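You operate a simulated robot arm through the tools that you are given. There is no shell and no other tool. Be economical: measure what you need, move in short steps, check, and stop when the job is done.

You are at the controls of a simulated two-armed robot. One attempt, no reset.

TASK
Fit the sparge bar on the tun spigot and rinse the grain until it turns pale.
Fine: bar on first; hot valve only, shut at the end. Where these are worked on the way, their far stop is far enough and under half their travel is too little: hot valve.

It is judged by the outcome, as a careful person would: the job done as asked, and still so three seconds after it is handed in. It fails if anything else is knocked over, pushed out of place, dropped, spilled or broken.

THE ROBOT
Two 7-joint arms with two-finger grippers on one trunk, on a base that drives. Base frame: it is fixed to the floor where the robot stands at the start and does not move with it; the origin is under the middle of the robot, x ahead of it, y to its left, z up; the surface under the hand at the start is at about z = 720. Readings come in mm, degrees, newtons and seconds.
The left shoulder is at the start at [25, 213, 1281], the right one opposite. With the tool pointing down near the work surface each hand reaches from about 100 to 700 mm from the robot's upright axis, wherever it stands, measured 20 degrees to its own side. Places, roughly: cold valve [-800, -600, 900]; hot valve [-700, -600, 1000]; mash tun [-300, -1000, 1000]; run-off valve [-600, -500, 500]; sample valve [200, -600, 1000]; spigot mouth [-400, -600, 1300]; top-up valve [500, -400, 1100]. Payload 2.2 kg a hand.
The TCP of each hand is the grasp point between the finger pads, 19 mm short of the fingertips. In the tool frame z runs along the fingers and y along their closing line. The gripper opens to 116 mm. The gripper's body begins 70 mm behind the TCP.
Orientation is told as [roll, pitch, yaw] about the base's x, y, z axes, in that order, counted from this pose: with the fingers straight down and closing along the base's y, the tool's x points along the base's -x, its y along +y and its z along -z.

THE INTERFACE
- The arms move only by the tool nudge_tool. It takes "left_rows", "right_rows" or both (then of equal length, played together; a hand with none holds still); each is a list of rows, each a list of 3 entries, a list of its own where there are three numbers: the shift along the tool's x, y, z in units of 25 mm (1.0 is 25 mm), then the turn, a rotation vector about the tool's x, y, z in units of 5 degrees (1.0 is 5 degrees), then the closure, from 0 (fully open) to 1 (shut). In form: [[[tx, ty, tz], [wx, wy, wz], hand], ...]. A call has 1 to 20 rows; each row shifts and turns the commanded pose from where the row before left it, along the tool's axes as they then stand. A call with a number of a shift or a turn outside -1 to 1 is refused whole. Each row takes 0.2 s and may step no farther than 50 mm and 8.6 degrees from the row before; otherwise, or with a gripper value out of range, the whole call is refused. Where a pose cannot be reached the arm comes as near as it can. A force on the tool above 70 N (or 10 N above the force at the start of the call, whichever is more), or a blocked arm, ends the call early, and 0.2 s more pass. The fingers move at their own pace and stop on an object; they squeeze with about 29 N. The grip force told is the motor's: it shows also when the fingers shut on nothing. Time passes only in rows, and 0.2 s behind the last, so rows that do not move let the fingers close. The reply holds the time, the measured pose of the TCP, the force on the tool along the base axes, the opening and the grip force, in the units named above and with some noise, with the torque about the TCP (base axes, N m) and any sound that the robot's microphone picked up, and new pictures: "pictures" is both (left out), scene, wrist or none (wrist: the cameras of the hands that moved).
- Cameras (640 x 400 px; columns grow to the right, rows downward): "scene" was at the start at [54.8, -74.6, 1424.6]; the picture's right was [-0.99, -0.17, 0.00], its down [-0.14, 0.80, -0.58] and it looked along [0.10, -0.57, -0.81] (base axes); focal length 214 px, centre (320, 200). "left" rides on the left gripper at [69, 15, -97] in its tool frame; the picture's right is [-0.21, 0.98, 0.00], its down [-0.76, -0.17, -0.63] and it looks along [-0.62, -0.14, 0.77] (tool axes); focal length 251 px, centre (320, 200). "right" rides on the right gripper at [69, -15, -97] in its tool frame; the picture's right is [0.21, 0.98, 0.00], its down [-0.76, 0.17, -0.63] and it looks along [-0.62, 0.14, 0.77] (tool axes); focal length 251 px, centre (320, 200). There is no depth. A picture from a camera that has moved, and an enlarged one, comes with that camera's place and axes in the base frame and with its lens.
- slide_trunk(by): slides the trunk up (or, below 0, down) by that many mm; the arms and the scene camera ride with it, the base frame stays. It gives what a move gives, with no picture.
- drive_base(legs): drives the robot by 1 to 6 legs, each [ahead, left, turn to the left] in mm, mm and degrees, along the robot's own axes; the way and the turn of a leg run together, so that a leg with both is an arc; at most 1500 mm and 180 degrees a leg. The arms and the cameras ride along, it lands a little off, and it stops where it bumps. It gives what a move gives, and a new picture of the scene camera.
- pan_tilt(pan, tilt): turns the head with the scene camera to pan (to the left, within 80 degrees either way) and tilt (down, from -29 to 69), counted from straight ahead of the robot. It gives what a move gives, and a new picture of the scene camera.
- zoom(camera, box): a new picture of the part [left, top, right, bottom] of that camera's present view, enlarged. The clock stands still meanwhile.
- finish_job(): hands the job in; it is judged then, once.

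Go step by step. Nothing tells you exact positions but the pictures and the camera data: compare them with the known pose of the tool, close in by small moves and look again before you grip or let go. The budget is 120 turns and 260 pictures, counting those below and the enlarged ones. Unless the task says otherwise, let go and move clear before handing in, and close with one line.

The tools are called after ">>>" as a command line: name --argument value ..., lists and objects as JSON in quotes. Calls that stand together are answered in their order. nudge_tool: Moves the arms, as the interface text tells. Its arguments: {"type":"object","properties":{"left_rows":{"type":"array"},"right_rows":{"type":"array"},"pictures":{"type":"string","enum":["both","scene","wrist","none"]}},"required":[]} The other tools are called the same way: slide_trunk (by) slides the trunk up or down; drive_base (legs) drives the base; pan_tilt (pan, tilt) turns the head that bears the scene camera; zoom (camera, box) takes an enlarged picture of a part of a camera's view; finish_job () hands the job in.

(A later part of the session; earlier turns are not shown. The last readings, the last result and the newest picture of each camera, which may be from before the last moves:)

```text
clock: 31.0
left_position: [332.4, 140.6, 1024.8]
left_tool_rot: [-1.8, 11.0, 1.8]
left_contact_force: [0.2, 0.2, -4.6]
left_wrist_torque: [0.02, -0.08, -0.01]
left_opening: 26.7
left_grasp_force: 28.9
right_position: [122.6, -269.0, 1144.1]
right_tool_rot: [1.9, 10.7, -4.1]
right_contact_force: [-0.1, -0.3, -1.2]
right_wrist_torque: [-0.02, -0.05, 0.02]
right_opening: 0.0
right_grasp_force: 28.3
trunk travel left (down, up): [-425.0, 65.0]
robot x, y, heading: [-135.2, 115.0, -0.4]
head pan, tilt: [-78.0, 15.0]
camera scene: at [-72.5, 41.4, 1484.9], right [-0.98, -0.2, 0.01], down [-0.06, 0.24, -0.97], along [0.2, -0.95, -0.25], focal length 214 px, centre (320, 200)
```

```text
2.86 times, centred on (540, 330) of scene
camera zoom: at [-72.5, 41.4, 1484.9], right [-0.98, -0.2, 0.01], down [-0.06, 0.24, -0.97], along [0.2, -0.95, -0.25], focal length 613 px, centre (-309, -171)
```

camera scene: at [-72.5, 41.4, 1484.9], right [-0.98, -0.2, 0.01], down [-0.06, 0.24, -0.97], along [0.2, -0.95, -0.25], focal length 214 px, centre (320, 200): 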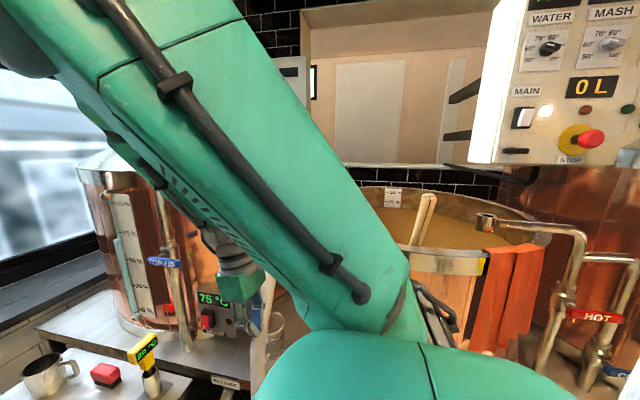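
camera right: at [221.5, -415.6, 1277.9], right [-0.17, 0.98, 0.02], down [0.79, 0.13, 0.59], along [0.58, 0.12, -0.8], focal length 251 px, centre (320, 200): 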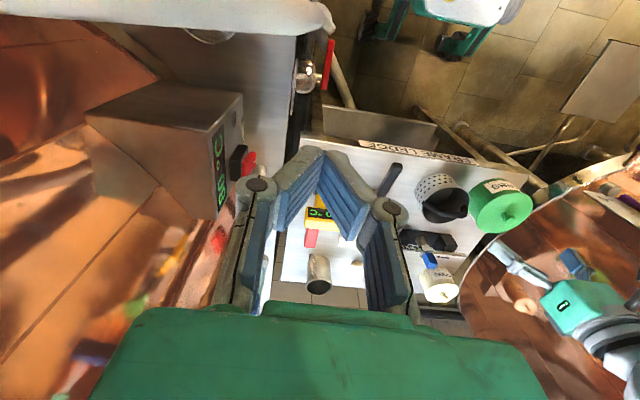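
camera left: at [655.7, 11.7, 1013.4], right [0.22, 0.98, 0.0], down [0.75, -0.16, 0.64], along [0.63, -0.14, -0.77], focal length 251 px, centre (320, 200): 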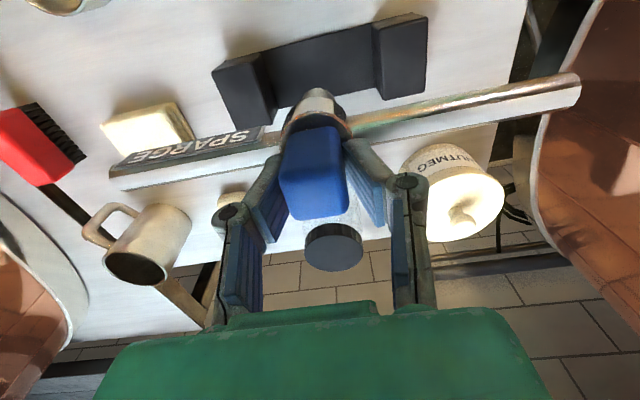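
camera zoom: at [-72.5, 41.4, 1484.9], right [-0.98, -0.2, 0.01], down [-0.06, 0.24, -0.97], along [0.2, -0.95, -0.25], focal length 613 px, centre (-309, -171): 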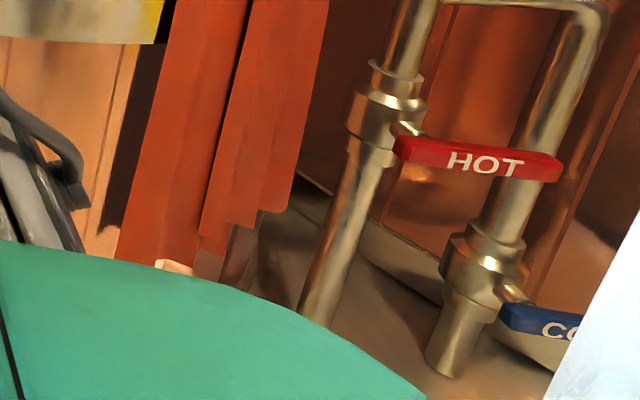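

The spigot mouth is an upward-facing ring near [-410, -608, 1300]; the bar's socket drops into it. I turn the robot right toward the tun, in two steps.

>>> drive_base --legs '[[0, 60, 0], [0, 0, -45]]'

>>> pan_tilt --pan -60 --tilt 25

```text
clock: 34.0
left_position: [175.6, -169.5, 1021.2]
left_tool_rot: [0.8, 10.9, -43.2]
left_contact_force: [-1.7, -0.3, -5.9]
left_wrist_torque: [-0.02, -0.1, -0.03]
left_opening: 26.8
left_grasp_force: 28.7
right_position: [-264.2, -314.1, 1130.2]
right_tool_rot: [4.5, 10.9, -49.2]
right_contact_force: [0.7, -0.3, 0.3]
right_wrist_torque: [-0.06, 0.05, -0.03]
right_opening: 0.0
right_grasp_force: 28.6
trunk travel left (down, up): [-425.0, 65.0]
robot x, y, heading: [-140.7, 171.4, -45.1]
head pan, tilt: [-78.0, 15.0]
camera scene: at [-194.6, 29.1, 1480.2], right [-0.84, 0.55, 0.0], down [0.16, 0.24, -0.96], along [-0.52, -0.8, -0.29], focal length 214 px, centre (320, 200)
```

scene: 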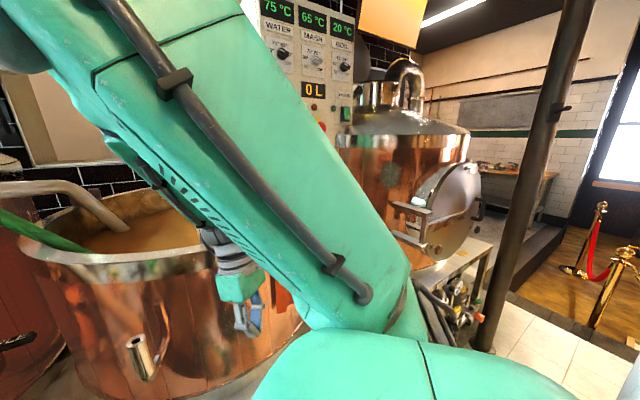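

```text
clock: 34.8
left_position: [184.5, -164.0, 1025.9]
left_tool_rot: [-0.8, 11.0, -42.7]
left_contact_force: [-0.9, -2.0, -4.6]
left_wrist_torque: [0.01, -0.05, 0.01]
left_opening: 26.8
left_grasp_force: 29.1
right_position: [-258.8, -305.8, 1136.1]
right_tool_rot: [3.7, 10.9, -49.4]
right_contact_force: [-0.3, -1.1, 0.3]
right_wrist_torque: [0.02, 0.02, -0.02]
right_opening: 0.2
right_grasp_force: 28.7
trunk travel left (down, up): [-425.0, 65.0]
robot x, y, heading: [-144.9, 166.7, -45.4]
head pan, tilt: [-60.0, 25.0]
camera scene: at [-147.6, 35.0, 1466.8], right [-0.96, 0.26, 0.0], down [0.11, 0.42, -0.9], along [-0.24, -0.87, -0.43], focal length 214 px, centre (320, 200)
```

scene: 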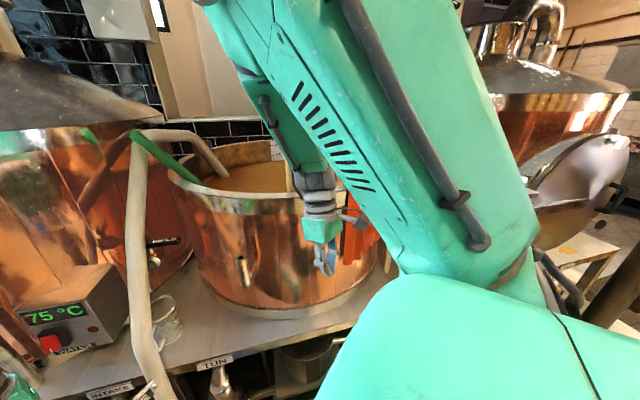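

Room enough. I turn the remaining 45 degrees and shift to the right so the spigot comes ahead of the left hand.

>>> drive_base --legs '[[0, 0, -44.6]]'

>>> pan_tilt --pan -10 --tilt 25

```text
clock: 37.2
left_position: [-88.9, -291.9, 1022.4]
left_tool_rot: [-2.4, 11.0, -87.5]
left_contact_force: [-0.7, 0.7, -4.0]
left_wrist_torque: [-0.05, -0.02, 0.03]
left_opening: 26.8
left_grasp_force: 29.3
right_position: [-500.1, -93.2, 1153.0]
right_tool_rot: [1.3, 10.3, -93.2]
right_contact_force: [-1.1, 0.4, 0.4]
right_wrist_torque: [-0.02, -0.1, -0.03]
right_opening: 0.2
right_grasp_force: 28.6
trunk travel left (down, up): [-425.0, 65.0]
robot x, y, heading: [-131.1, 170.4, -89.1]
head pan, tilt: [-60.0, 25.0]
camera scene: at [-185.1, 77.9, 1469.0], right [-0.51, 0.86, 0.01], down [0.34, 0.22, -0.91], along [-0.79, -0.46, -0.41], focal length 214 px, centre (320, 200)
```

scene: 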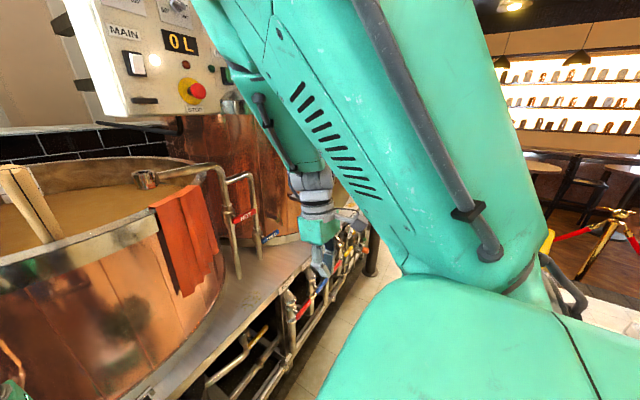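

```text
clock: 38.4
left_position: [-117.9, -292.1, 1027.4]
left_tool_rot: [-1.4, 10.9, -86.7]
left_contact_force: [0.9, 0.4, -4.8]
left_wrist_torque: [-0.03, 0.01, -0.02]
left_opening: 27.1
left_grasp_force: 28.7
right_position: [-534.3, -88.8, 1141.7]
right_tool_rot: [3.0, 10.3, -92.9]
right_contact_force: [-0.2, 0.4, -0.3]
right_wrist_torque: [0.02, -0.02, 0.03]
right_opening: 0.0
right_grasp_force: 28.4
trunk travel left (down, up): [-425.0, 65.0]
robot x, y, heading: [-138.8, 170.4, -88.9]
head pan, tilt: [-10.0, 25.0]
camera scene: at [-156.1, 33.8, 1467.3], right [-0.99, 0.16, 0.0], down [0.07, 0.42, -0.9], along [-0.14, -0.89, -0.43], focal length 214 px, centre (320, 200)
```

scene: 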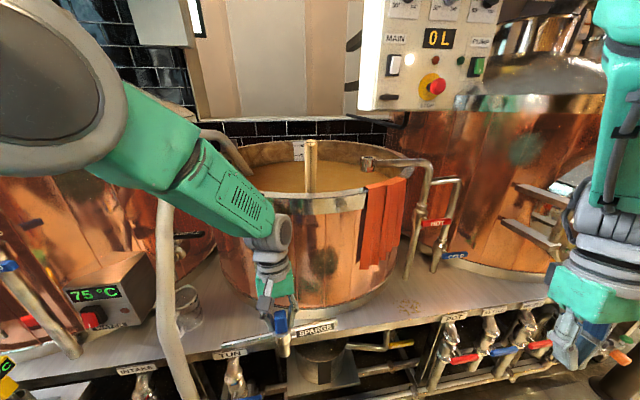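

Clear view: the spigot ring is ahead to the right, with the levers beyond. I raise the trunk, shift right, then raise the bar.

>>> slide_trunk --by 64

>>> drive_base --legs '[[0, -350, 0], [100, 0, 0]]'

>>> nudge_tool --left_rows '[[[0, 0, -1], [0, -1, 0], 1], [[0, 0, -1], [0, -1, 0], 1], [[0, 0, -1], [0, -0.2, 0], 1], [[0, 0, -1], [0, 0, 0], 1], [[0, 0, -1], [0, 0, 0], 1], [[0, 0, -1], [0, 0, 0], 1], [[0, 0, -1], [0, 0, 0], 1], [[0, 0, -1], [0, 0, 0], 1]]' --pictures "both"

```text
clock: 39.5
left_position: [-125.7, -291.3, 1088.9]
left_tool_rot: [-0.7, 11.0, -87.1]
left_contact_force: [0.4, -0.6, -4.4]
left_wrist_torque: [-0.09, -0.05, 0.03]
left_opening: 27.2
left_grasp_force: 29.2
right_position: [-540.4, -90.2, 1204.3]
right_tool_rot: [3.2, 10.3, -92.9]
right_contact_force: [0.4, -0.2, -1.1]
right_wrist_torque: [-0.02, 0.02, -0.02]
right_opening: 0.1
right_grasp_force: 28.1
trunk travel left (down, up): [-489.0, 1.0]
robot x, y, heading: [-141.1, 170.8, -89.2]
head pan, tilt: [-10.0, 25.0]
```

```text
clock: 42.5
left_position: [-459.4, -388.7, 1090.9]
left_tool_rot: [-1.0, 10.6, -87.6]
left_contact_force: [0.4, 0.1, -3.4]
left_wrist_torque: [-0.08, 0.0, 0.02]
left_opening: 26.8
left_grasp_force: 28.8
right_position: [-872.7, -183.1, 1202.7]
right_tool_rot: [5.5, 10.7, -94.6]
right_contact_force: [-1.1, 0.3, -0.4]
right_wrist_torque: [-0.03, -0.07, 0.0]
right_opening: 0.0
right_grasp_force: 28.4
trunk travel left (down, up): [-489.0, 1.0]
robot x, y, heading: [-480.2, 66.6, -89.4]
head pan, tilt: [-10.0, 25.0]
camera scene: at [-523.4, -63.3, 1531.6], right [-0.99, 0.16, -0.02], down [0.08, 0.42, -0.91], along [-0.14, -0.9, -0.42], focal length 214 px, centre (320, 200)
```

scene: 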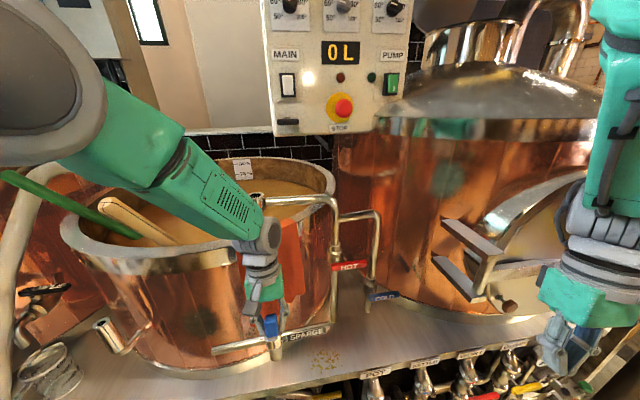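

```text
clock: 44.3
left_position: [-456.7, -396.1, 1289.5]
left_tool_rot: [-1.0, -0.3, -87.6]
left_contact_force: [-1.0, -0.7, -4.7]
left_wrist_torque: [-0.07, -0.09, 0.04]
left_opening: 27.0
left_grasp_force: 28.6
right_position: [-875.0, -180.8, 1197.3]
right_tool_rot: [7.8, 11.6, -96.0]
right_contact_force: [-0.4, 1.1, -0.8]
right_wrist_torque: [0.0, -0.01, -0.01]
right_opening: 0.0
right_grasp_force: 28.3
trunk travel left (down, up): [-489.0, 1.0]
robot x, y, heading: [-481.8, 63.8, -89.2]
head pan, tilt: [-10.0, 25.0]
camera scene: at [-541.1, -68.6, 1530.4], right [-0.99, 0.16, -0.03], down [0.09, 0.42, -0.9], along [-0.14, -0.89, -0.43], focal length 214 px, centre (320, 200)
camera left: at [-443.8, -325.7, 1386.8], right [0.98, -0.17, -0.02], down [-0.12, -0.76, 0.64], along [-0.12, -0.63, -0.77], focal length 251 px, centre (320, 200)
```

scene: 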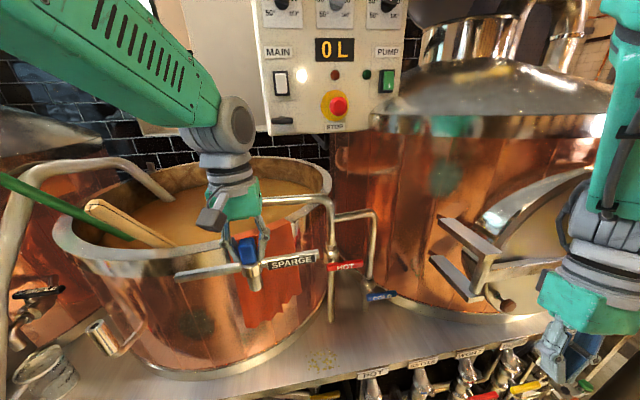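
left: 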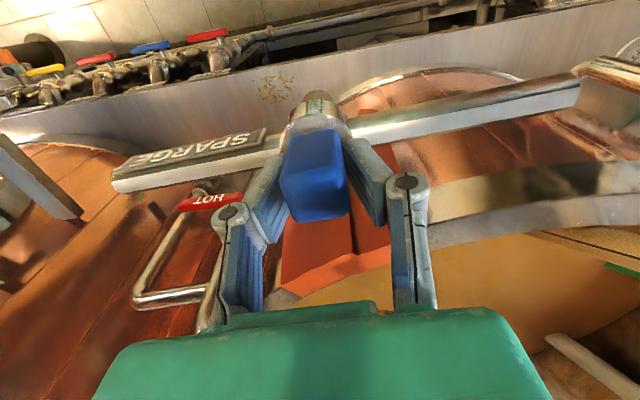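

The bar is upright again. I raise it to about z 1420 so that its socket clears the ring.

>>> nudge_tool --left_rows '[[[0, 0, -1], [0, 0, 0], 1], [[0, 0, -1], [0, 0, 0], 1], [[0, 0, -1], [0, 0, 0], 1], [[0, 0, -1], [0, 0, 0], 1], [[0, 0, -1], [0.2, 0, 0], 1]]' --pictures "both"

>>> zoom --camera "scene" --box '[180, 130, 400, 310]'

```text
clock: 45.7
left_position: [-377.2, -393.3, 1413.7]
left_tool_rot: [-4.7, -0.1, -87.0]
left_contact_force: [1.1, -0.3, -3.9]
left_wrist_torque: [-0.1, 0.06, -0.02]
left_opening: 26.8
left_grasp_force: 29.4
right_position: [-807.3, -182.9, 1219.8]
right_tool_rot: [4.5, 10.1, -95.1]
right_contact_force: [-0.7, 1.1, 0.6]
right_wrist_torque: [-0.07, -0.03, -0.04]
right_opening: 0.0
right_grasp_force: 28.9
trunk travel left (down, up): [-489.0, 1.0]
robot x, y, heading: [-469.6, 62.6, -89.1]
head pan, tilt: [-10.0, 25.0]
stopped in row 5 (left hand): the arm was blocked; the commanded pose is now the measured one
camera scene: at [-449.1, -68.8, 1531.4], right [-0.99, 0.16, 0.03], down [0.04, 0.42, -0.91], along [-0.15, -0.89, -0.42], focal length 214 px, centre (320, 200)
camera left: at [-359.2, -323.2, 1507.4], right [0.98, -0.16, -0.08], down [-0.07, -0.76, 0.65], along [-0.17, -0.63, -0.76], focal length 251 px, centre (320, 200)
```

scene: 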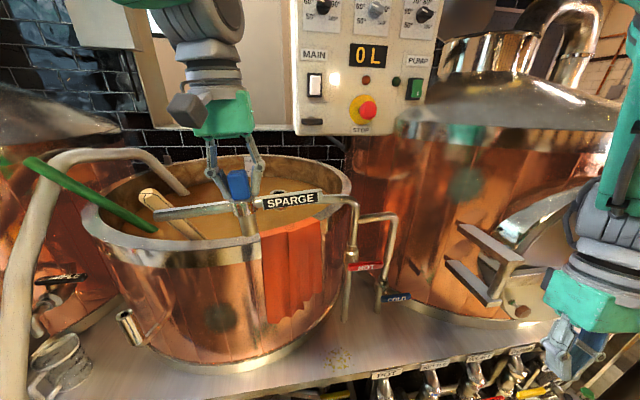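
left: 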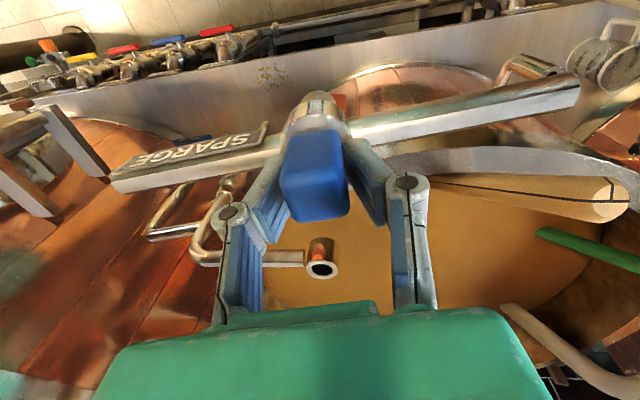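

```text
2.22 times, centred on (290, 220) of scene
camera zoom: at [-449.1, -68.8, 1531.4], right [-0.99, 0.16, 0.03], down [0.04, 0.42, -0.91], along [-0.15, -0.89, -0.42], focal length 477 px, centre (387, 156)
```

zoom: 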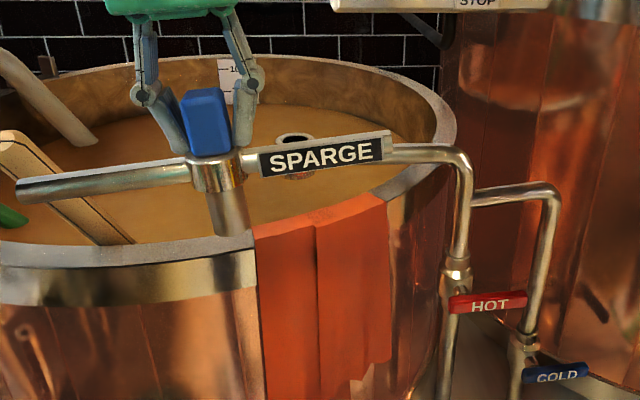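

The arm was blocked at the end and the body seems to lean a little. I let it settle and read again.

>>> nudge_tool --left_rows '[[[0, 0, 0.3], [0, 0, 0], 1], [[0, 0, 0], [0, 0, 0], 1], [[0, 0, 0], [0, 0, 0], 1], [[0, 0, 0], [0, 0, 0], 1]]' --pictures "both"

```text
clock: 46.7
left_position: [-385.6, -393.8, 1405.8]
left_tool_rot: [-4.5, -0.3, -87.0]
left_contact_force: [1.2, -0.2, -2.8]
left_wrist_torque: [-0.02, 0.02, 0.01]
left_opening: 26.7
left_grasp_force: 28.8
right_position: [-813.0, -183.9, 1216.6]
right_tool_rot: [4.5, 10.3, -95.1]
right_contact_force: [-0.2, 0.2, 0.3]
right_wrist_torque: [0.0, 0.01, 0.03]
right_opening: 0.1
right_grasp_force: 28.3
trunk travel left (down, up): [-489.0, 1.0]
robot x, y, heading: [-469.5, 66.4, -89.2]
head pan, tilt: [-10.0, 25.0]
camera scene: at [-451.8, -68.4, 1531.4], right [-0.99, 0.16, 0.02], down [0.05, 0.42, -0.91], along [-0.15, -0.89, -0.42], focal length 214 px, centre (320, 200)
camera left: at [-367.1, -323.5, 1501.2], right [0.98, -0.17, -0.08], down [-0.08, -0.76, 0.65], along [-0.16, -0.63, -0.76], focal length 251 px, centre (320, 200)
```

scene: 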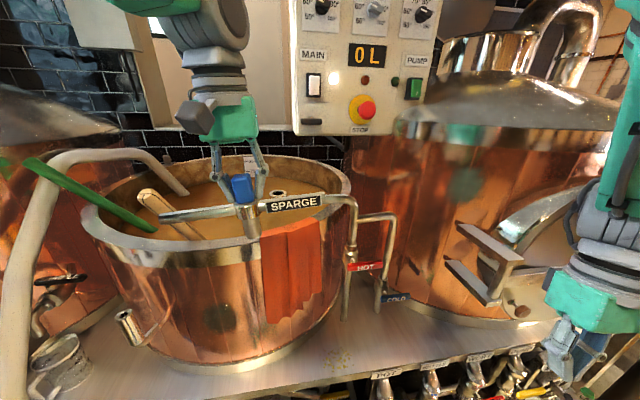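
left: 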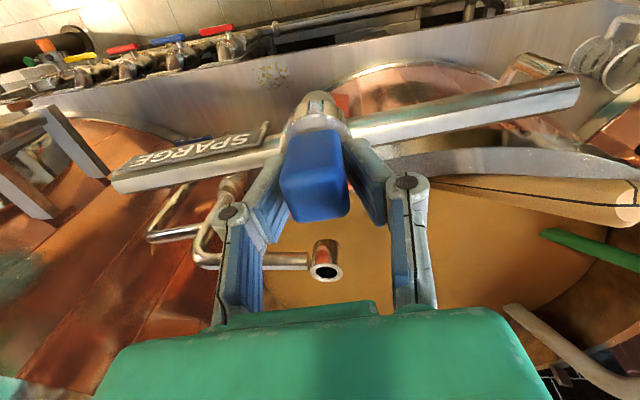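

I extend the arm ahead 100 mm at this height, which should free it.

>>> nudge_tool --left_rows '[[[-1, 0, 0], [0, 0, 0], 1], [[-1, 0, 0], [0, 0, 0], 1], [[-1, 0, 0], [0, 0, 0], 1], [[-1, 0, 0], [0, 0, 0], 1], [[0, 0, 0], [0, 0, 0], 1], [[0, 0, 0], [0, 0, 0], 1]]' --pictures "both"

```text
clock: 48.3
left_position: [-370.2, -489.1, 1408.3]
left_tool_rot: [-5.0, -0.3, -87.3]
left_contact_force: [2.3, 0.1, -3.4]
left_wrist_torque: [0.0, 0.09, 0.01]
left_opening: 27.0
left_grasp_force: 29.4
right_position: [-808.6, -173.6, 1212.6]
right_tool_rot: [9.1, 11.3, -97.4]
right_contact_force: [-0.2, 0.7, 0.9]
right_wrist_torque: [0.01, 0.08, 0.03]
right_opening: 0.0
right_grasp_force: 28.5
trunk travel left (down, up): [-489.0, 1.0]
robot x, y, heading: [-475.9, 63.0, -89.1]
head pan, tilt: [-10.0, 25.0]
stopped in row 6 (left hand): the arm was blocked; the commanded pose is now the measured one
camera scene: at [-488.0, -69.2, 1531.6], right [-0.99, 0.16, 0.0], down [0.07, 0.42, -0.91], along [-0.15, -0.89, -0.43], focal length 214 px, centre (320, 200)
camera left: at [-350.5, -418.8, 1503.4], right [0.98, -0.17, -0.08], down [-0.08, -0.76, 0.65], along [-0.17, -0.63, -0.76], focal length 251 px, centre (320, 200)
```

scene: 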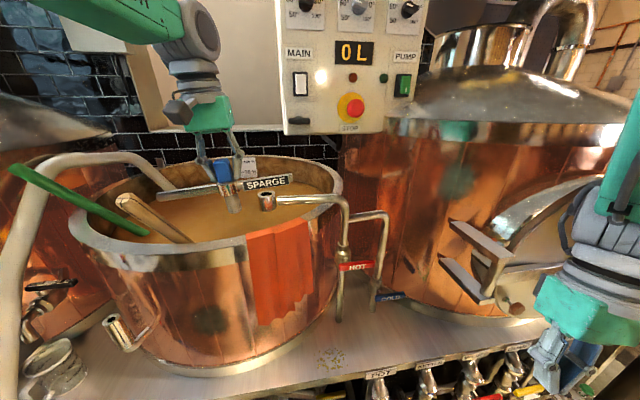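
left: 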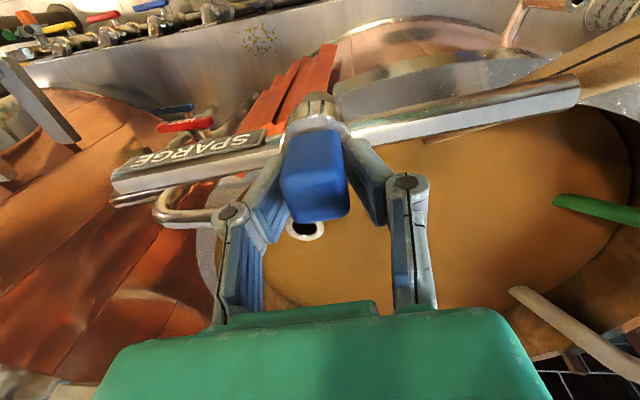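

The body is level again. Ring top triangulates to about [-429, -653, 1277]; I drive closer (120 ahead, 50 right) and level the bar.

>>> drive_base --legs '[[120, -50, 0]]'

>>> nudge_tool --left_rows '[[[0, 0, 0], [-0.5, 0, 0], 1], [[0, 0, 0], [-0.4, 0, 0], 1], [[0, 0, 0], [0, 0, 0], 1], [[0, 0, 0], [0, 0, 0], 1]]' --pictures "both"

```text
clock: 49.5
left_position: [-399.5, -607.2, 1407.7]
left_tool_rot: [-5.6, -0.3, -87.2]
left_contact_force: [1.5, 0.8, -4.3]
left_wrist_torque: [-0.04, 0.08, 0.01]
left_opening: 26.8
left_grasp_force: 29.1
right_position: [-841.2, -293.8, 1221.4]
right_tool_rot: [5.4, 10.6, -96.7]
right_contact_force: [-0.2, 0.1, 0.8]
right_wrist_torque: [-0.01, -0.03, 0.02]
right_opening: 0.2
right_grasp_force: 28.6
trunk travel left (down, up): [-489.0, 1.0]
robot x, y, heading: [-521.7, -57.2, -89.2]
head pan, tilt: [-10.0, 25.0]
camera scene: at [-484.1, -186.1, 1531.4], right [-0.99, 0.16, 0.03], down [0.03, 0.42, -0.91], along [-0.16, -0.9, -0.42], focal length 214 px, centre (320, 200)
```

scene: 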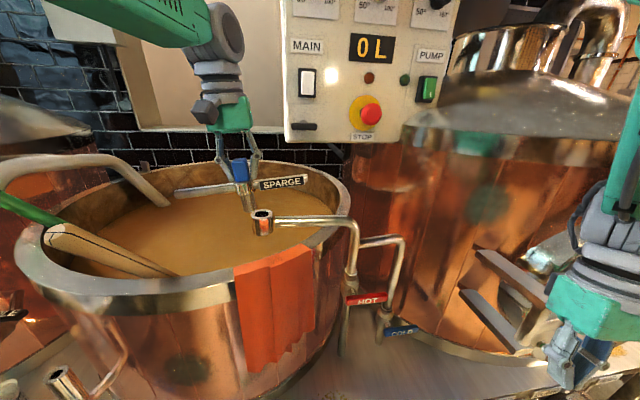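

```text
clock: 50.5
left_position: [-427.4, -608.2, 1405.2]
left_tool_rot: [0.0, 0.0, -87.1]
left_contact_force: [1.5, 0.0, -4.6]
left_wrist_torque: [-0.01, 0.07, 0.01]
left_opening: 27.1
left_grasp_force: 28.6
right_position: [-862.3, -295.5, 1213.8]
right_tool_rot: [6.2, 11.0, -96.4]
right_contact_force: [-0.7, -0.1, -0.2]
right_wrist_torque: [-0.03, -0.03, 0.02]
right_opening: 0.0
right_grasp_force: 28.3
trunk travel left (down, up): [-489.0, 1.0]
robot x, y, heading: [-514.7, -52.8, -89.2]
head pan, tilt: [-10.0, 25.0]
camera scene: at [-489.3, -193.5, 1530.5], right [-0.99, 0.16, 0.03], down [0.04, 0.42, -0.91], along [-0.16, -0.89, -0.42], focal length 214 px, centre (320, 200)
camera left: at [-415.8, -539.3, 1503.4], right [0.99, -0.17, 0.0], down [-0.13, -0.76, 0.63], along [-0.1, -0.62, -0.77], focal length 251 px, centre (320, 200)
```

scene: 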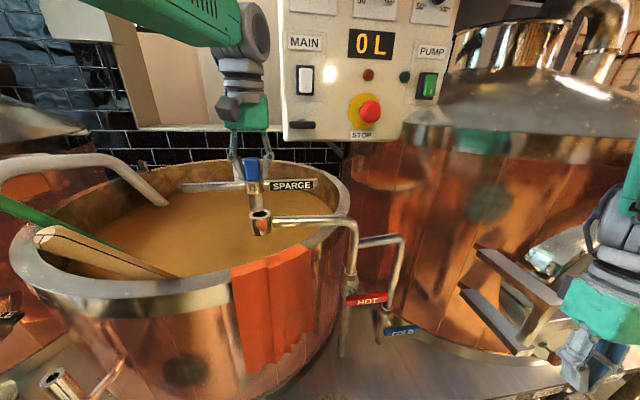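
left: 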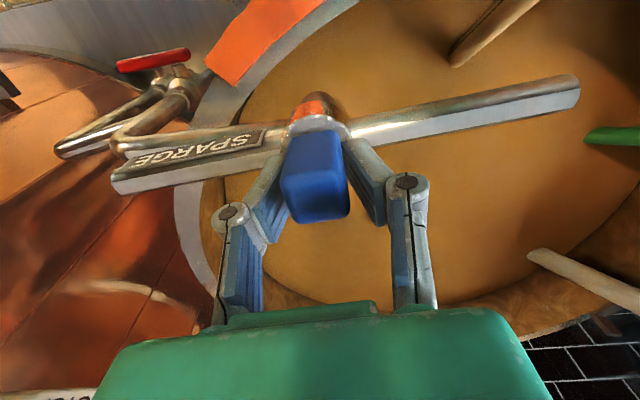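

The bar is level now above the ring. I enlarge to judge the offset.

>>> zoom --camera "scene" --box '[170, 130, 370, 260]'

>>> zoom --camera "left" --box '[100, 60, 420, 260]'

```text
3.08 times, centred on (270, 195) of scene
camera zoom: at [-489.3, -193.5, 1530.5], right [-0.99, 0.16, 0.03], down [0.04, 0.42, -0.91], along [-0.16, -0.89, -0.42], focal length 660 px, centre (474, 215)
```

zoom: 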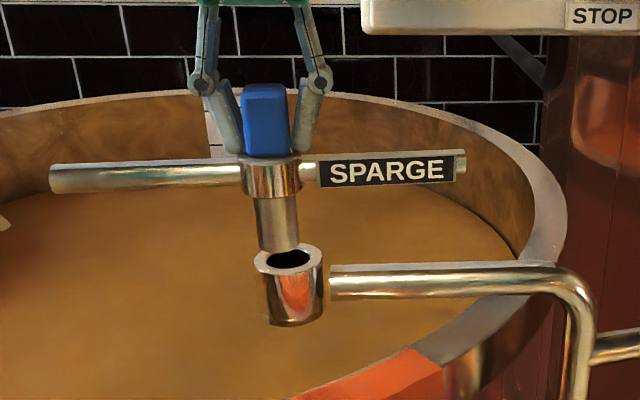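

```text
2.00 times, centred on (260, 160) of left
camera zoom: at [-415.8, -539.3, 1503.4], right [0.99, -0.17, 0.0], down [-0.13, -0.76, 0.63], along [-0.1, -0.62, -0.77], focal length 503 px, centre (440, 280)
```

zoom: 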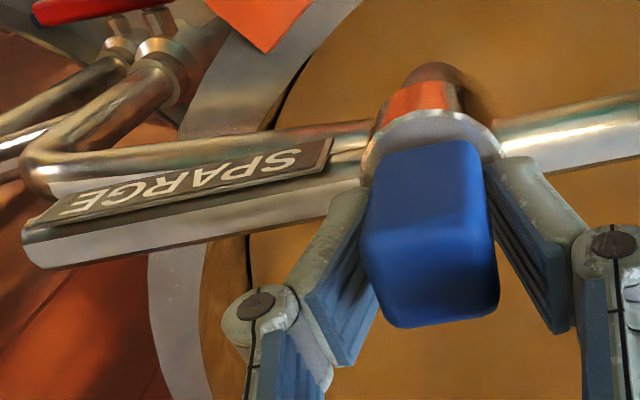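

The tube sits about at the ring line but depth is uncertain. I draw the hand back 75 mm so the left camera sees the ring, and triangulate it.

>>> nudge_tool --left_rows '[[[1, 0, 0], [0, 0, 0], 1], [[1, 0, 0], [0, 0, 0], 1], [[1, 0, 0], [0, 0, 0], 1], [[0, 0, 0], [0, 0, 0], 1], [[0, 0, 0], [0, 0, 0], 1], [[0, 0, 0], [0, 0, 0], 1]]' --pictures "both"

>>> zoom --camera "left" --box '[240, 150, 400, 250]'

>>> zoom --camera "scene" --box '[170, 130, 370, 260]'

```text
clock: 52.1
left_position: [-393.8, -524.1, 1407.6]
left_tool_rot: [-1.5, -0.4, -86.9]
left_contact_force: [2.8, 0.9, -3.9]
left_wrist_torque: [0.01, 0.15, 0.0]
left_opening: 26.8
left_grasp_force: 28.7
right_position: [-837.3, -290.2, 1220.2]
right_tool_rot: [10.3, 10.6, -97.8]
right_contact_force: [0.9, 0.0, 0.8]
right_wrist_torque: [-0.05, 0.03, 0.04]
right_opening: 0.0
right_grasp_force: 28.5
trunk travel left (down, up): [-489.0, 1.0]
robot x, y, heading: [-529.0, -54.2, -88.8]
head pan, tilt: [-10.0, 25.0]
stopped in row 6 (left hand): the arm was blocked; the commanded pose is now the measured one
camera scene: at [-526.7, -184.7, 1531.8], right [-0.99, 0.15, 0.01], down [0.06, 0.42, -0.91], along [-0.14, -0.89, -0.42], focal length 214 px, centre (320, 200)
camera left: at [-380.5, -453.3, 1503.3], right [0.99, -0.16, -0.02], down [-0.11, -0.76, 0.64], along [-0.12, -0.63, -0.77], focal length 251 px, centre (320, 200)
```

scene: 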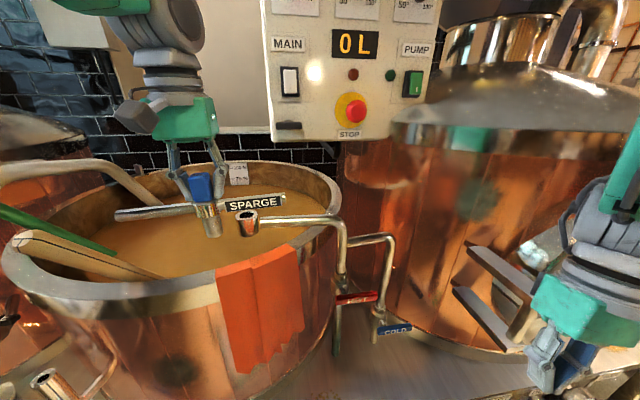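
left: 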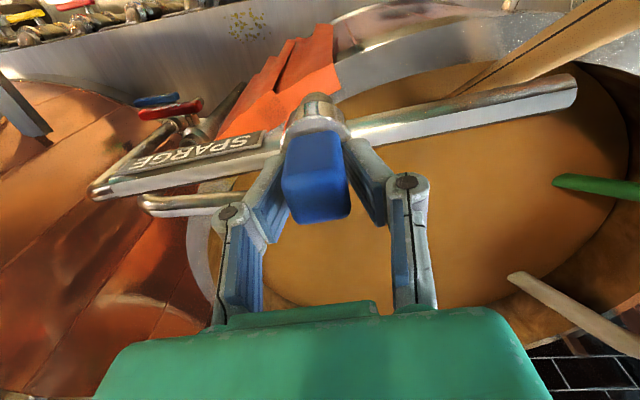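

```text
4.00 times, centred on (320, 200) of left
camera zoom: at [-380.5, -453.3, 1503.3], right [0.99, -0.16, -0.02], down [-0.11, -0.76, 0.64], along [-0.12, -0.63, -0.77], focal length 1006 px, centre (320, 200)
```

zoom: 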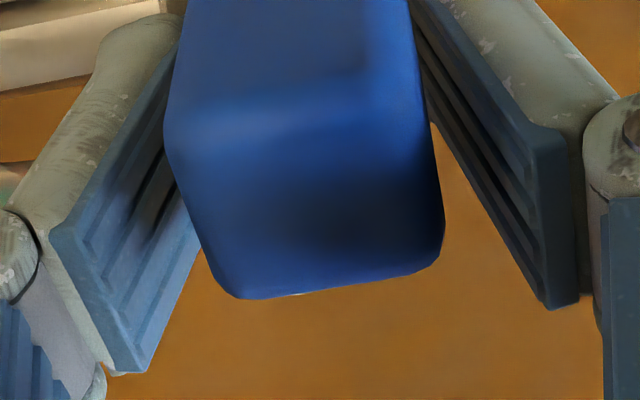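

```text
3.08 times, centred on (270, 195) of scene
camera zoom: at [-526.7, -184.7, 1531.8], right [-0.99, 0.15, 0.01], down [0.06, 0.42, -0.91], along [-0.14, -0.89, -0.42], focal length 660 px, centre (474, 215)
```

zoom: 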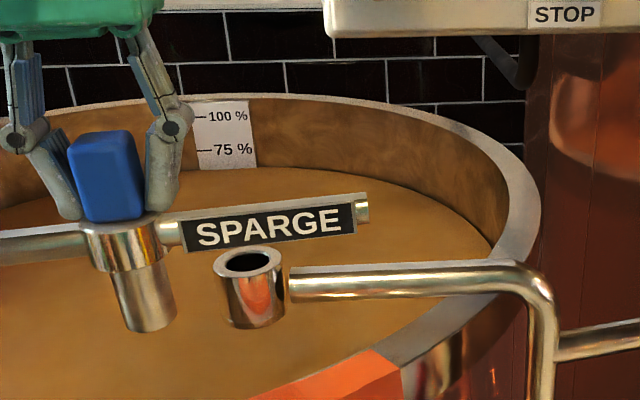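

Retracted poses at this height block the arm and sway the body. I extend the arm again and use the base to step back for a clear view of the ring.

>>> nudge_tool --left_rows '[[[-1, 0, 0], [0, 0, 0], 1], [[-1, 0, 0], [0, 0, 0], 1], [[-1, 0, 0], [0, 0, 0], 1], [[-1, 0, 0], [0, 0, 0], 1]]' --pictures "none"

>>> drive_base --legs '[[-150, 0, 0]]'

>>> nudge_tool --left_rows '[[[0, 0, 0], [-0.3, 0, 0], 1], [[0, 0, 0], [0, 0, 0], 1], [[0, 0, 0], [0, 0, 0], 1], [[0, 0, 0], [0, 0, 0], 1], [[0, 0, 0], [0, 0, 0], 1]]' --pictures "both"

```text
clock: 53.4
left_position: [-360.6, -626.3, 1404.4]
left_tool_rot: [-2.0, 0.0, -86.8]
left_contact_force: [0.8, -0.7, -3.7]
left_wrist_torque: [0.0, -0.01, 0.03]
left_opening: 26.8
left_grasp_force: 29.7
right_position: [-809.9, -292.8, 1228.1]
right_tool_rot: [8.1, 9.8, -97.0]
right_contact_force: [-0.3, 1.7, -1.6]
right_wrist_torque: [-0.14, -0.03, -0.01]
right_opening: 0.1
right_grasp_force: 28.2
trunk travel left (down, up): [-489.0, 1.0]
robot x, y, heading: [-513.9, -55.0, -89.1]
head pan, tilt: [-10.0, 25.0]
stopped in row 4 (left hand): the arm was blocked; the commanded pose is now the measured one
```

```text
clock: 54.7
left_position: [-461.5, -480.6, 1410.6]
left_tool_rot: [1.3, -0.3, -87.2]
left_contact_force: [-4.7, -0.4, -5.0]
left_wrist_torque: [-0.06, -0.21, -0.02]
left_opening: 27.0
left_grasp_force: 29.0
right_position: [-898.4, -153.3, 1206.2]
right_tool_rot: [12.8, 10.1, -96.9]
right_contact_force: [-2.0, -0.6, -0.9]
right_wrist_torque: [0.04, -0.15, 0.0]
right_opening: 0.0
right_grasp_force: 28.8
trunk travel left (down, up): [-489.0, 1.0]
robot x, y, heading: [-531.6, 93.3, -88.7]
head pan, tilt: [-10.0, 25.0]
camera scene: at [-600.2, -47.0, 1529.0], right [-0.99, 0.16, -0.03], down [0.1, 0.43, -0.9], along [-0.13, -0.89, -0.44], focal length 214 px, centre (320, 200)
```

scene: 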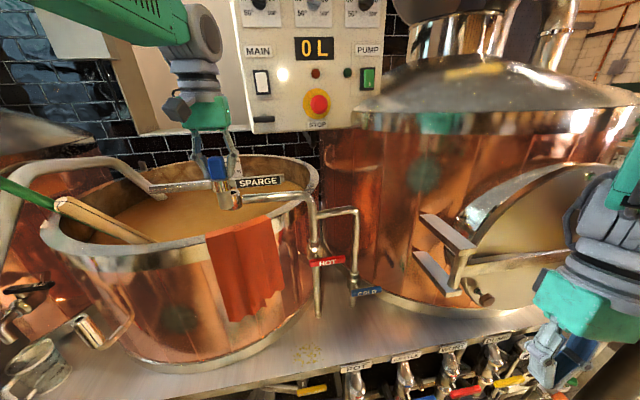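

```text
clock: 55.9
left_position: [-392.7, -472.3, 1410.6]
left_tool_rot: [0.2, -0.4, -87.1]
left_contact_force: [1.8, 1.1, -4.0]
left_wrist_torque: [-0.01, 0.03, -0.01]
left_opening: 26.9
left_grasp_force: 29.2
right_position: [-842.9, -153.9, 1224.0]
right_tool_rot: [13.1, 9.1, -97.7]
right_contact_force: [0.5, 0.1, 0.3]
right_wrist_torque: [0.02, -0.03, 0.0]
right_opening: 0.1
right_grasp_force: 28.6
trunk travel left (down, up): [-489.0, 1.0]
robot x, y, heading: [-528.0, 94.1, -88.9]
head pan, tilt: [-10.0, 25.0]
camera scene: at [-551.8, -41.8, 1531.1], right [-0.99, 0.16, -0.01], down [0.07, 0.42, -0.9], along [-0.14, -0.89, -0.43], focal length 214 px, centre (320, 200)
camera left: at [-382.3, -403.0, 1506.3], right [0.99, -0.16, 0.0], down [-0.13, -0.76, 0.64], along [-0.1, -0.63, -0.77], focal length 251 px, centre (320, 200)
```

scene: 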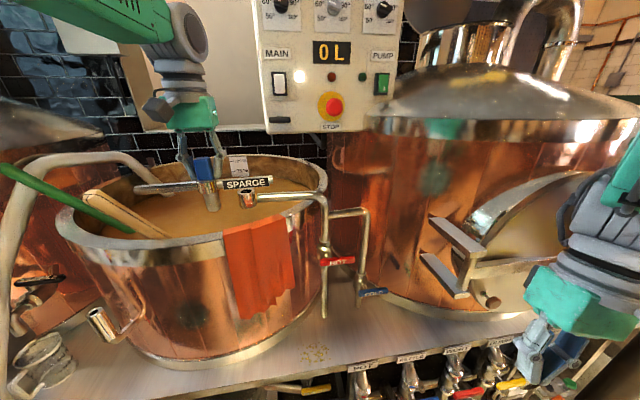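
left: 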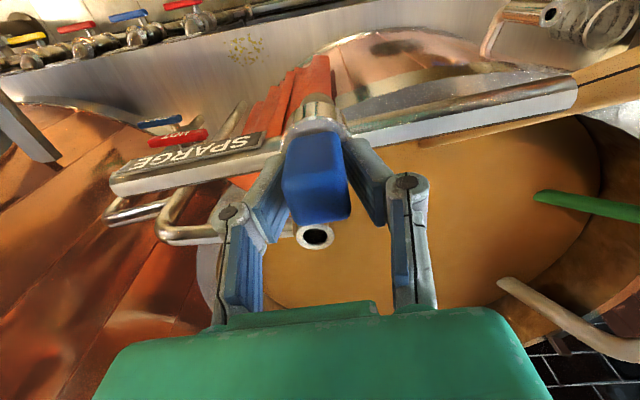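

The body sways after each drive; I hold still for four seconds and take the picture at rest.

>>> nudge_tool --left_rows '[[[0, 0, 0], [0, 0, 0], 1], [[0, 0, 0], [0, 0, 0], 1], [[0, 0, 0], [0, 0, 0], 1], [[0, 0, 0], [0, 0, 0], 1], [[0, 0, 0], [0, 0, 0], 1], [[0, 0, 0], [0, 0, 0], 1], [[0, 0, 0], [0, 0, 0], 1], [[0, 0, 0], [0, 0, 0], 1], [[0, 0, 0], [0, 0, 0], 1], [[0, 0, 0], [0, 0, 0], 1]]' --pictures "none"

>>> nudge_tool --left_rows '[[[0, 0, 0], [0, 0, 0], 1], [[0, 0, 0], [0, 0, 0], 1], [[0, 0, 0], [0, 0, 0], 1], [[0, 0, 0], [0, 0, 0], 1], [[0, 0, 0], [0, 0, 0], 1], [[0, 0, 0], [0, 0, 0], 1], [[0, 0, 0], [0, 0, 0], 1], [[0, 0, 0], [0, 0, 0], 1], [[0, 0, 0], [0, 0, 0], 1], [[0, 0, 0], [0, 0, 0], 1]]' --pictures "both"

```text
clock: 58.3
left_position: [-447.0, -467.1, 1413.7]
left_tool_rot: [2.3, -0.6, -87.3]
left_contact_force: [-1.9, -0.4, -5.2]
left_wrist_torque: [-0.03, -0.07, -0.02]
left_opening: 27.0
left_grasp_force: 29.4
right_position: [-884.5, -139.8, 1211.2]
right_tool_rot: [11.6, 9.8, -97.2]
right_contact_force: [-0.1, -0.2, 0.2]
right_wrist_torque: [0.04, 0.0, -0.01]
right_opening: 0.1
right_grasp_force: 28.3
trunk travel left (down, up): [-489.0, 1.0]
robot x, y, heading: [-526.5, 95.2, -89.0]
head pan, tilt: [-10.0, 25.0]
stopped in row 10 (left hand): the arm was blocked; the commanded pose is now the measured one
```

```text
clock: 60.7
left_position: [-367.0, -456.0, 1414.9]
left_tool_rot: [-0.9, -0.9, -86.7]
left_contact_force: [3.1, 1.5, -3.8]
left_wrist_torque: [-0.03, 0.13, 0.02]
left_opening: 26.8
left_grasp_force: 29.4
right_position: [-827.7, -151.8, 1235.1]
right_tool_rot: [13.0, 7.5, -97.3]
right_contact_force: [0.6, -0.2, 0.1]
right_wrist_torque: [-0.03, -0.01, 0.0]
right_opening: 0.0
right_grasp_force: 28.5
trunk travel left (down, up): [-489.0, 1.0]
robot x, y, heading: [-524.7, 99.1, -88.5]
head pan, tilt: [-10.0, 25.0]
stopped in row 10 (left hand): the arm was blocked; the commanded pose is now the measured one
camera scene: at [-536.9, -35.3, 1531.6], right [-0.99, 0.15, 0.0], down [0.06, 0.42, -0.91], along [-0.14, -0.9, -0.42], focal length 214 px, centre (320, 200)
camera left: at [-355.2, -384.5, 1509.6], right [0.99, -0.16, -0.01], down [-0.11, -0.75, 0.65], along [-0.11, -0.64, -0.76], focal length 251 px, centre (320, 200)
```

scene: 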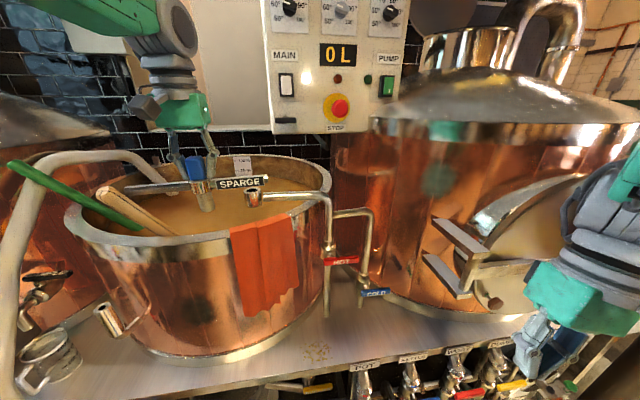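
left: 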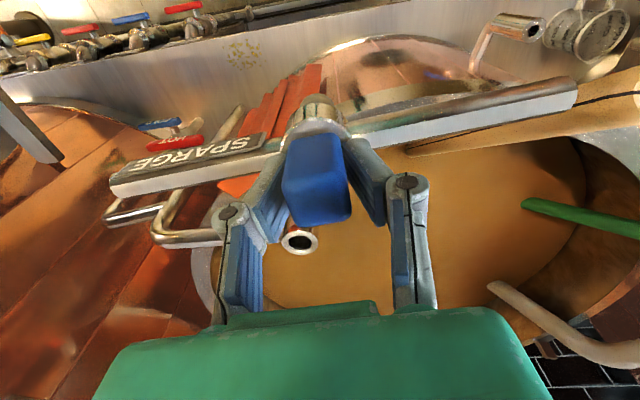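

The body keeps rocking sideways. I lower the trunk some, which should calm it, and watch the readings.

>>> slide_trunk --by -60

>>> slide_trunk --by -1

>>> slide_trunk --by -1

>>> slide_trunk --by -1

>>> slide_trunk --by -1

```text
clock: 61.7
left_position: [-351.1, -459.6, 1350.6]
left_tool_rot: [-1.4, -0.8, -86.7]
left_contact_force: [2.9, 0.1, -2.1]
left_wrist_torque: [0.05, 0.12, -0.04]
left_opening: 27.1
left_grasp_force: 28.9
right_position: [-809.2, -152.3, 1178.8]
right_tool_rot: [11.3, 6.9, -96.8]
right_contact_force: [1.6, 0.1, 1.7]
right_wrist_torque: [0.0, 0.07, 0.04]
right_opening: 0.0
right_grasp_force: 28.3
trunk travel left (down, up): [-429.0, 61.0]
robot x, y, heading: [-520.9, 97.1, -88.5]
head pan, tilt: [-10.0, 25.0]
```

```text
clock: 62.2
left_position: [-464.7, -460.4, 1356.1]
left_tool_rot: [2.5, -0.9, -87.3]
left_contact_force: [-3.5, -1.1, -5.5]
left_wrist_torque: [-0.02, -0.15, -0.02]
left_opening: 27.0
left_grasp_force: 28.9
right_position: [-907.3, -147.8, 1152.1]
right_tool_rot: [13.1, 8.7, -97.0]
right_contact_force: [0.4, -1.1, 0.6]
right_wrist_torque: [0.1, 0.0, 0.03]
right_opening: 0.0
right_grasp_force: 28.7
trunk travel left (down, up): [-428.0, 62.0]
robot x, y, heading: [-544.5, 95.7, -88.6]
head pan, tilt: [-10.0, 25.0]
```

```text
clock: 62.7
left_position: [-342.6, -458.4, 1349.4]
left_tool_rot: [-1.8, -0.8, -86.6]
left_contact_force: [2.9, 0.2, -3.2]
left_wrist_torque: [0.01, 0.14, 0.05]
left_opening: 27.1
left_grasp_force: 28.9
right_position: [-801.4, -148.9, 1180.2]
right_tool_rot: [9.9, 6.8, -96.8]
right_contact_force: [-1.9, 1.4, 0.8]
right_wrist_torque: [-0.14, -0.16, -0.04]
right_opening: 0.0
right_grasp_force: 28.5
trunk travel left (down, up): [-427.0, 63.0]
robot x, y, heading: [-523.5, 94.1, -88.6]
head pan, tilt: [-10.0, 25.0]
```

```text
clock: 63.2
left_position: [-468.2, -460.9, 1353.6]
left_tool_rot: [2.5, -0.8, -87.3]
left_contact_force: [-6.5, -0.2, -3.6]
left_wrist_torque: [-0.04, -0.31, 0.01]
left_opening: 26.7
left_grasp_force: 29.4
right_position: [-912.6, -152.6, 1149.0]
right_tool_rot: [13.6, 8.5, -97.0]
right_contact_force: [-0.8, -0.9, 0.1]
right_wrist_torque: [0.08, -0.15, -0.03]
right_opening: 0.2
right_grasp_force: 28.4
trunk travel left (down, up): [-426.0, 64.0]
robot x, y, heading: [-544.0, 92.0, -88.5]
head pan, tilt: [-10.0, 25.0]
```

```text
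clock: 63.8
left_position: [-345.4, -460.9, 1345.4]
left_tool_rot: [-1.7, -0.7, -86.8]
left_contact_force: [4.4, 0.8, -2.5]
left_wrist_torque: [0.02, 0.24, 0.01]
left_opening: 26.8
left_grasp_force: 28.9
right_position: [-807.7, -145.7, 1173.3]
right_tool_rot: [8.0, 8.1, -97.4]
right_contact_force: [-1.1, 1.6, 0.9]
right_wrist_torque: [-0.1, -0.02, -0.04]
right_opening: 0.1
right_grasp_force: 28.9
trunk travel left (down, up): [-425.0, 65.0]
robot x, y, heading: [-520.5, 96.0, -88.7]
head pan, tilt: [-10.0, 25.0]
```

The rocking sustains itself, with the high mass probably to blame. I back off a little and lower the trunk a good deal to calm it.

>>> drive_base --legs '[[-100, 0, 0]]'

>>> slide_trunk --by -200

>>> slide_trunk --by -1

>>> slide_trunk --by -1

>>> slide_trunk --by -1

>>> slide_trunk --by -1

```text
clock: 64.9
left_position: [-407.1, -365.2, 1346.5]
left_tool_rot: [0.3, -0.5, -87.0]
left_contact_force: [-0.1, 1.0, -4.6]
left_wrist_torque: [-0.07, -0.02, 0.03]
left_opening: 26.9
left_grasp_force: 29.3
right_position: [-856.7, -48.4, 1157.9]
right_tool_rot: [10.6, 9.0, -97.2]
right_contact_force: [-0.8, -0.9, -0.3]
right_wrist_torque: [0.03, -0.02, 0.04]
right_opening: 0.2
right_grasp_force: 28.5
trunk travel left (down, up): [-425.0, 65.0]
robot x, y, heading: [-534.3, 194.8, -88.7]
head pan, tilt: [-10.0, 25.0]
camera scene: at [-516.6, 51.2, 1465.3], right [-0.99, 0.15, 0.02], down [0.04, 0.43, -0.9], along [-0.14, -0.89, -0.43], focal length 214 px, centre (320, 200)
```

scene: 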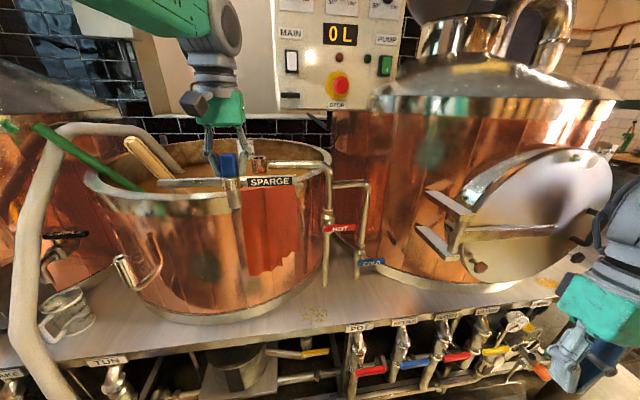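

```text
clock: 67.0
left_position: [-471.9, -358.3, 1151.6]
left_tool_rot: [3.0, -0.8, -86.8]
left_contact_force: [0.2, -1.1, -5.7]
left_wrist_torque: [0.09, -0.06, -0.02]
left_opening: 26.8
left_grasp_force: 28.7
right_position: [-918.0, -54.3, 943.8]
right_tool_rot: [13.0, 8.4, -96.1]
right_contact_force: [-0.5, -2.4, -0.2]
right_wrist_torque: [0.18, -0.03, 0.05]
right_opening: 0.0
right_grasp_force: 28.1
trunk travel left (down, up): [-225.0, 265.0]
robot x, y, heading: [-543.4, 197.6, -88.3]
head pan, tilt: [-10.0, 25.0]
```

```text
clock: 67.6
left_position: [-427.7, -355.2, 1149.0]
left_tool_rot: [1.2, -0.7, -87.3]
left_contact_force: [1.7, 1.7, -5.9]
left_wrist_torque: [-0.05, -0.01, 0.02]
left_opening: 27.1
left_grasp_force: 28.9
right_position: [-870.8, -35.4, 953.4]
right_tool_rot: [11.3, 9.3, -97.4]
right_contact_force: [-0.8, -0.3, 0.0]
right_wrist_torque: [-0.03, 0.0, 0.01]
right_opening: 0.0
right_grasp_force: 27.9
trunk travel left (down, up): [-224.0, 266.0]
robot x, y, heading: [-530.6, 196.3, -88.8]
head pan, tilt: [-10.0, 25.0]
```

```text
clock: 68.1
left_position: [-419.5, -350.9, 1155.1]
left_tool_rot: [0.8, -1.2, -87.2]
left_contact_force: [0.8, 1.1, -3.2]
left_wrist_torque: [-0.07, -0.05, 0.0]
left_opening: 27.0
left_grasp_force: 29.1
right_position: [-873.2, -47.4, 960.8]
right_tool_rot: [10.6, 7.1, -96.8]
right_contact_force: [-0.4, 0.0, 0.7]
right_wrist_torque: [-0.04, -0.06, 0.0]
right_opening: 0.0
right_grasp_force: 28.1
trunk travel left (down, up): [-223.0, 267.0]
robot x, y, heading: [-527.3, 189.4, -88.8]
head pan, tilt: [-10.0, 25.0]
```

```text
clock: 68.6
left_position: [-482.1, -353.9, 1153.6]
left_tool_rot: [3.4, -1.2, -87.6]
left_contact_force: [-3.5, 0.5, -4.8]
left_wrist_torque: [-0.05, -0.16, -0.02]
left_opening: 26.8
left_grasp_force: 28.9
right_position: [-917.5, -37.7, 942.0]
right_tool_rot: [13.7, 9.1, -97.2]
right_contact_force: [0.0, 0.1, -0.6]
right_wrist_torque: [0.05, -0.02, -0.04]
right_opening: 0.0
right_grasp_force: 28.4
trunk travel left (down, up): [-222.0, 268.0]
robot x, y, heading: [-543.0, 191.3, -88.9]
head pan, tilt: [-10.0, 25.0]
```

```text
clock: 69.1
left_position: [-383.3, -353.9, 1148.8]
left_tool_rot: [-0.4, -1.0, -86.9]
left_contact_force: [4.3, 0.6, -2.5]
left_wrist_torque: [0.01, 0.22, 0.03]
left_opening: 26.9
left_grasp_force: 29.4
right_position: [-839.9, -41.5, 964.3]
right_tool_rot: [9.6, 7.9, -97.1]
right_contact_force: [0.8, 1.7, 0.6]
right_wrist_torque: [-0.13, 0.07, -0.04]
right_opening: 0.0
right_grasp_force: 28.2
trunk travel left (down, up): [-221.0, 269.0]
robot x, y, heading: [-522.5, 193.6, -88.7]
head pan, tilt: [-10.0, 25.0]
```

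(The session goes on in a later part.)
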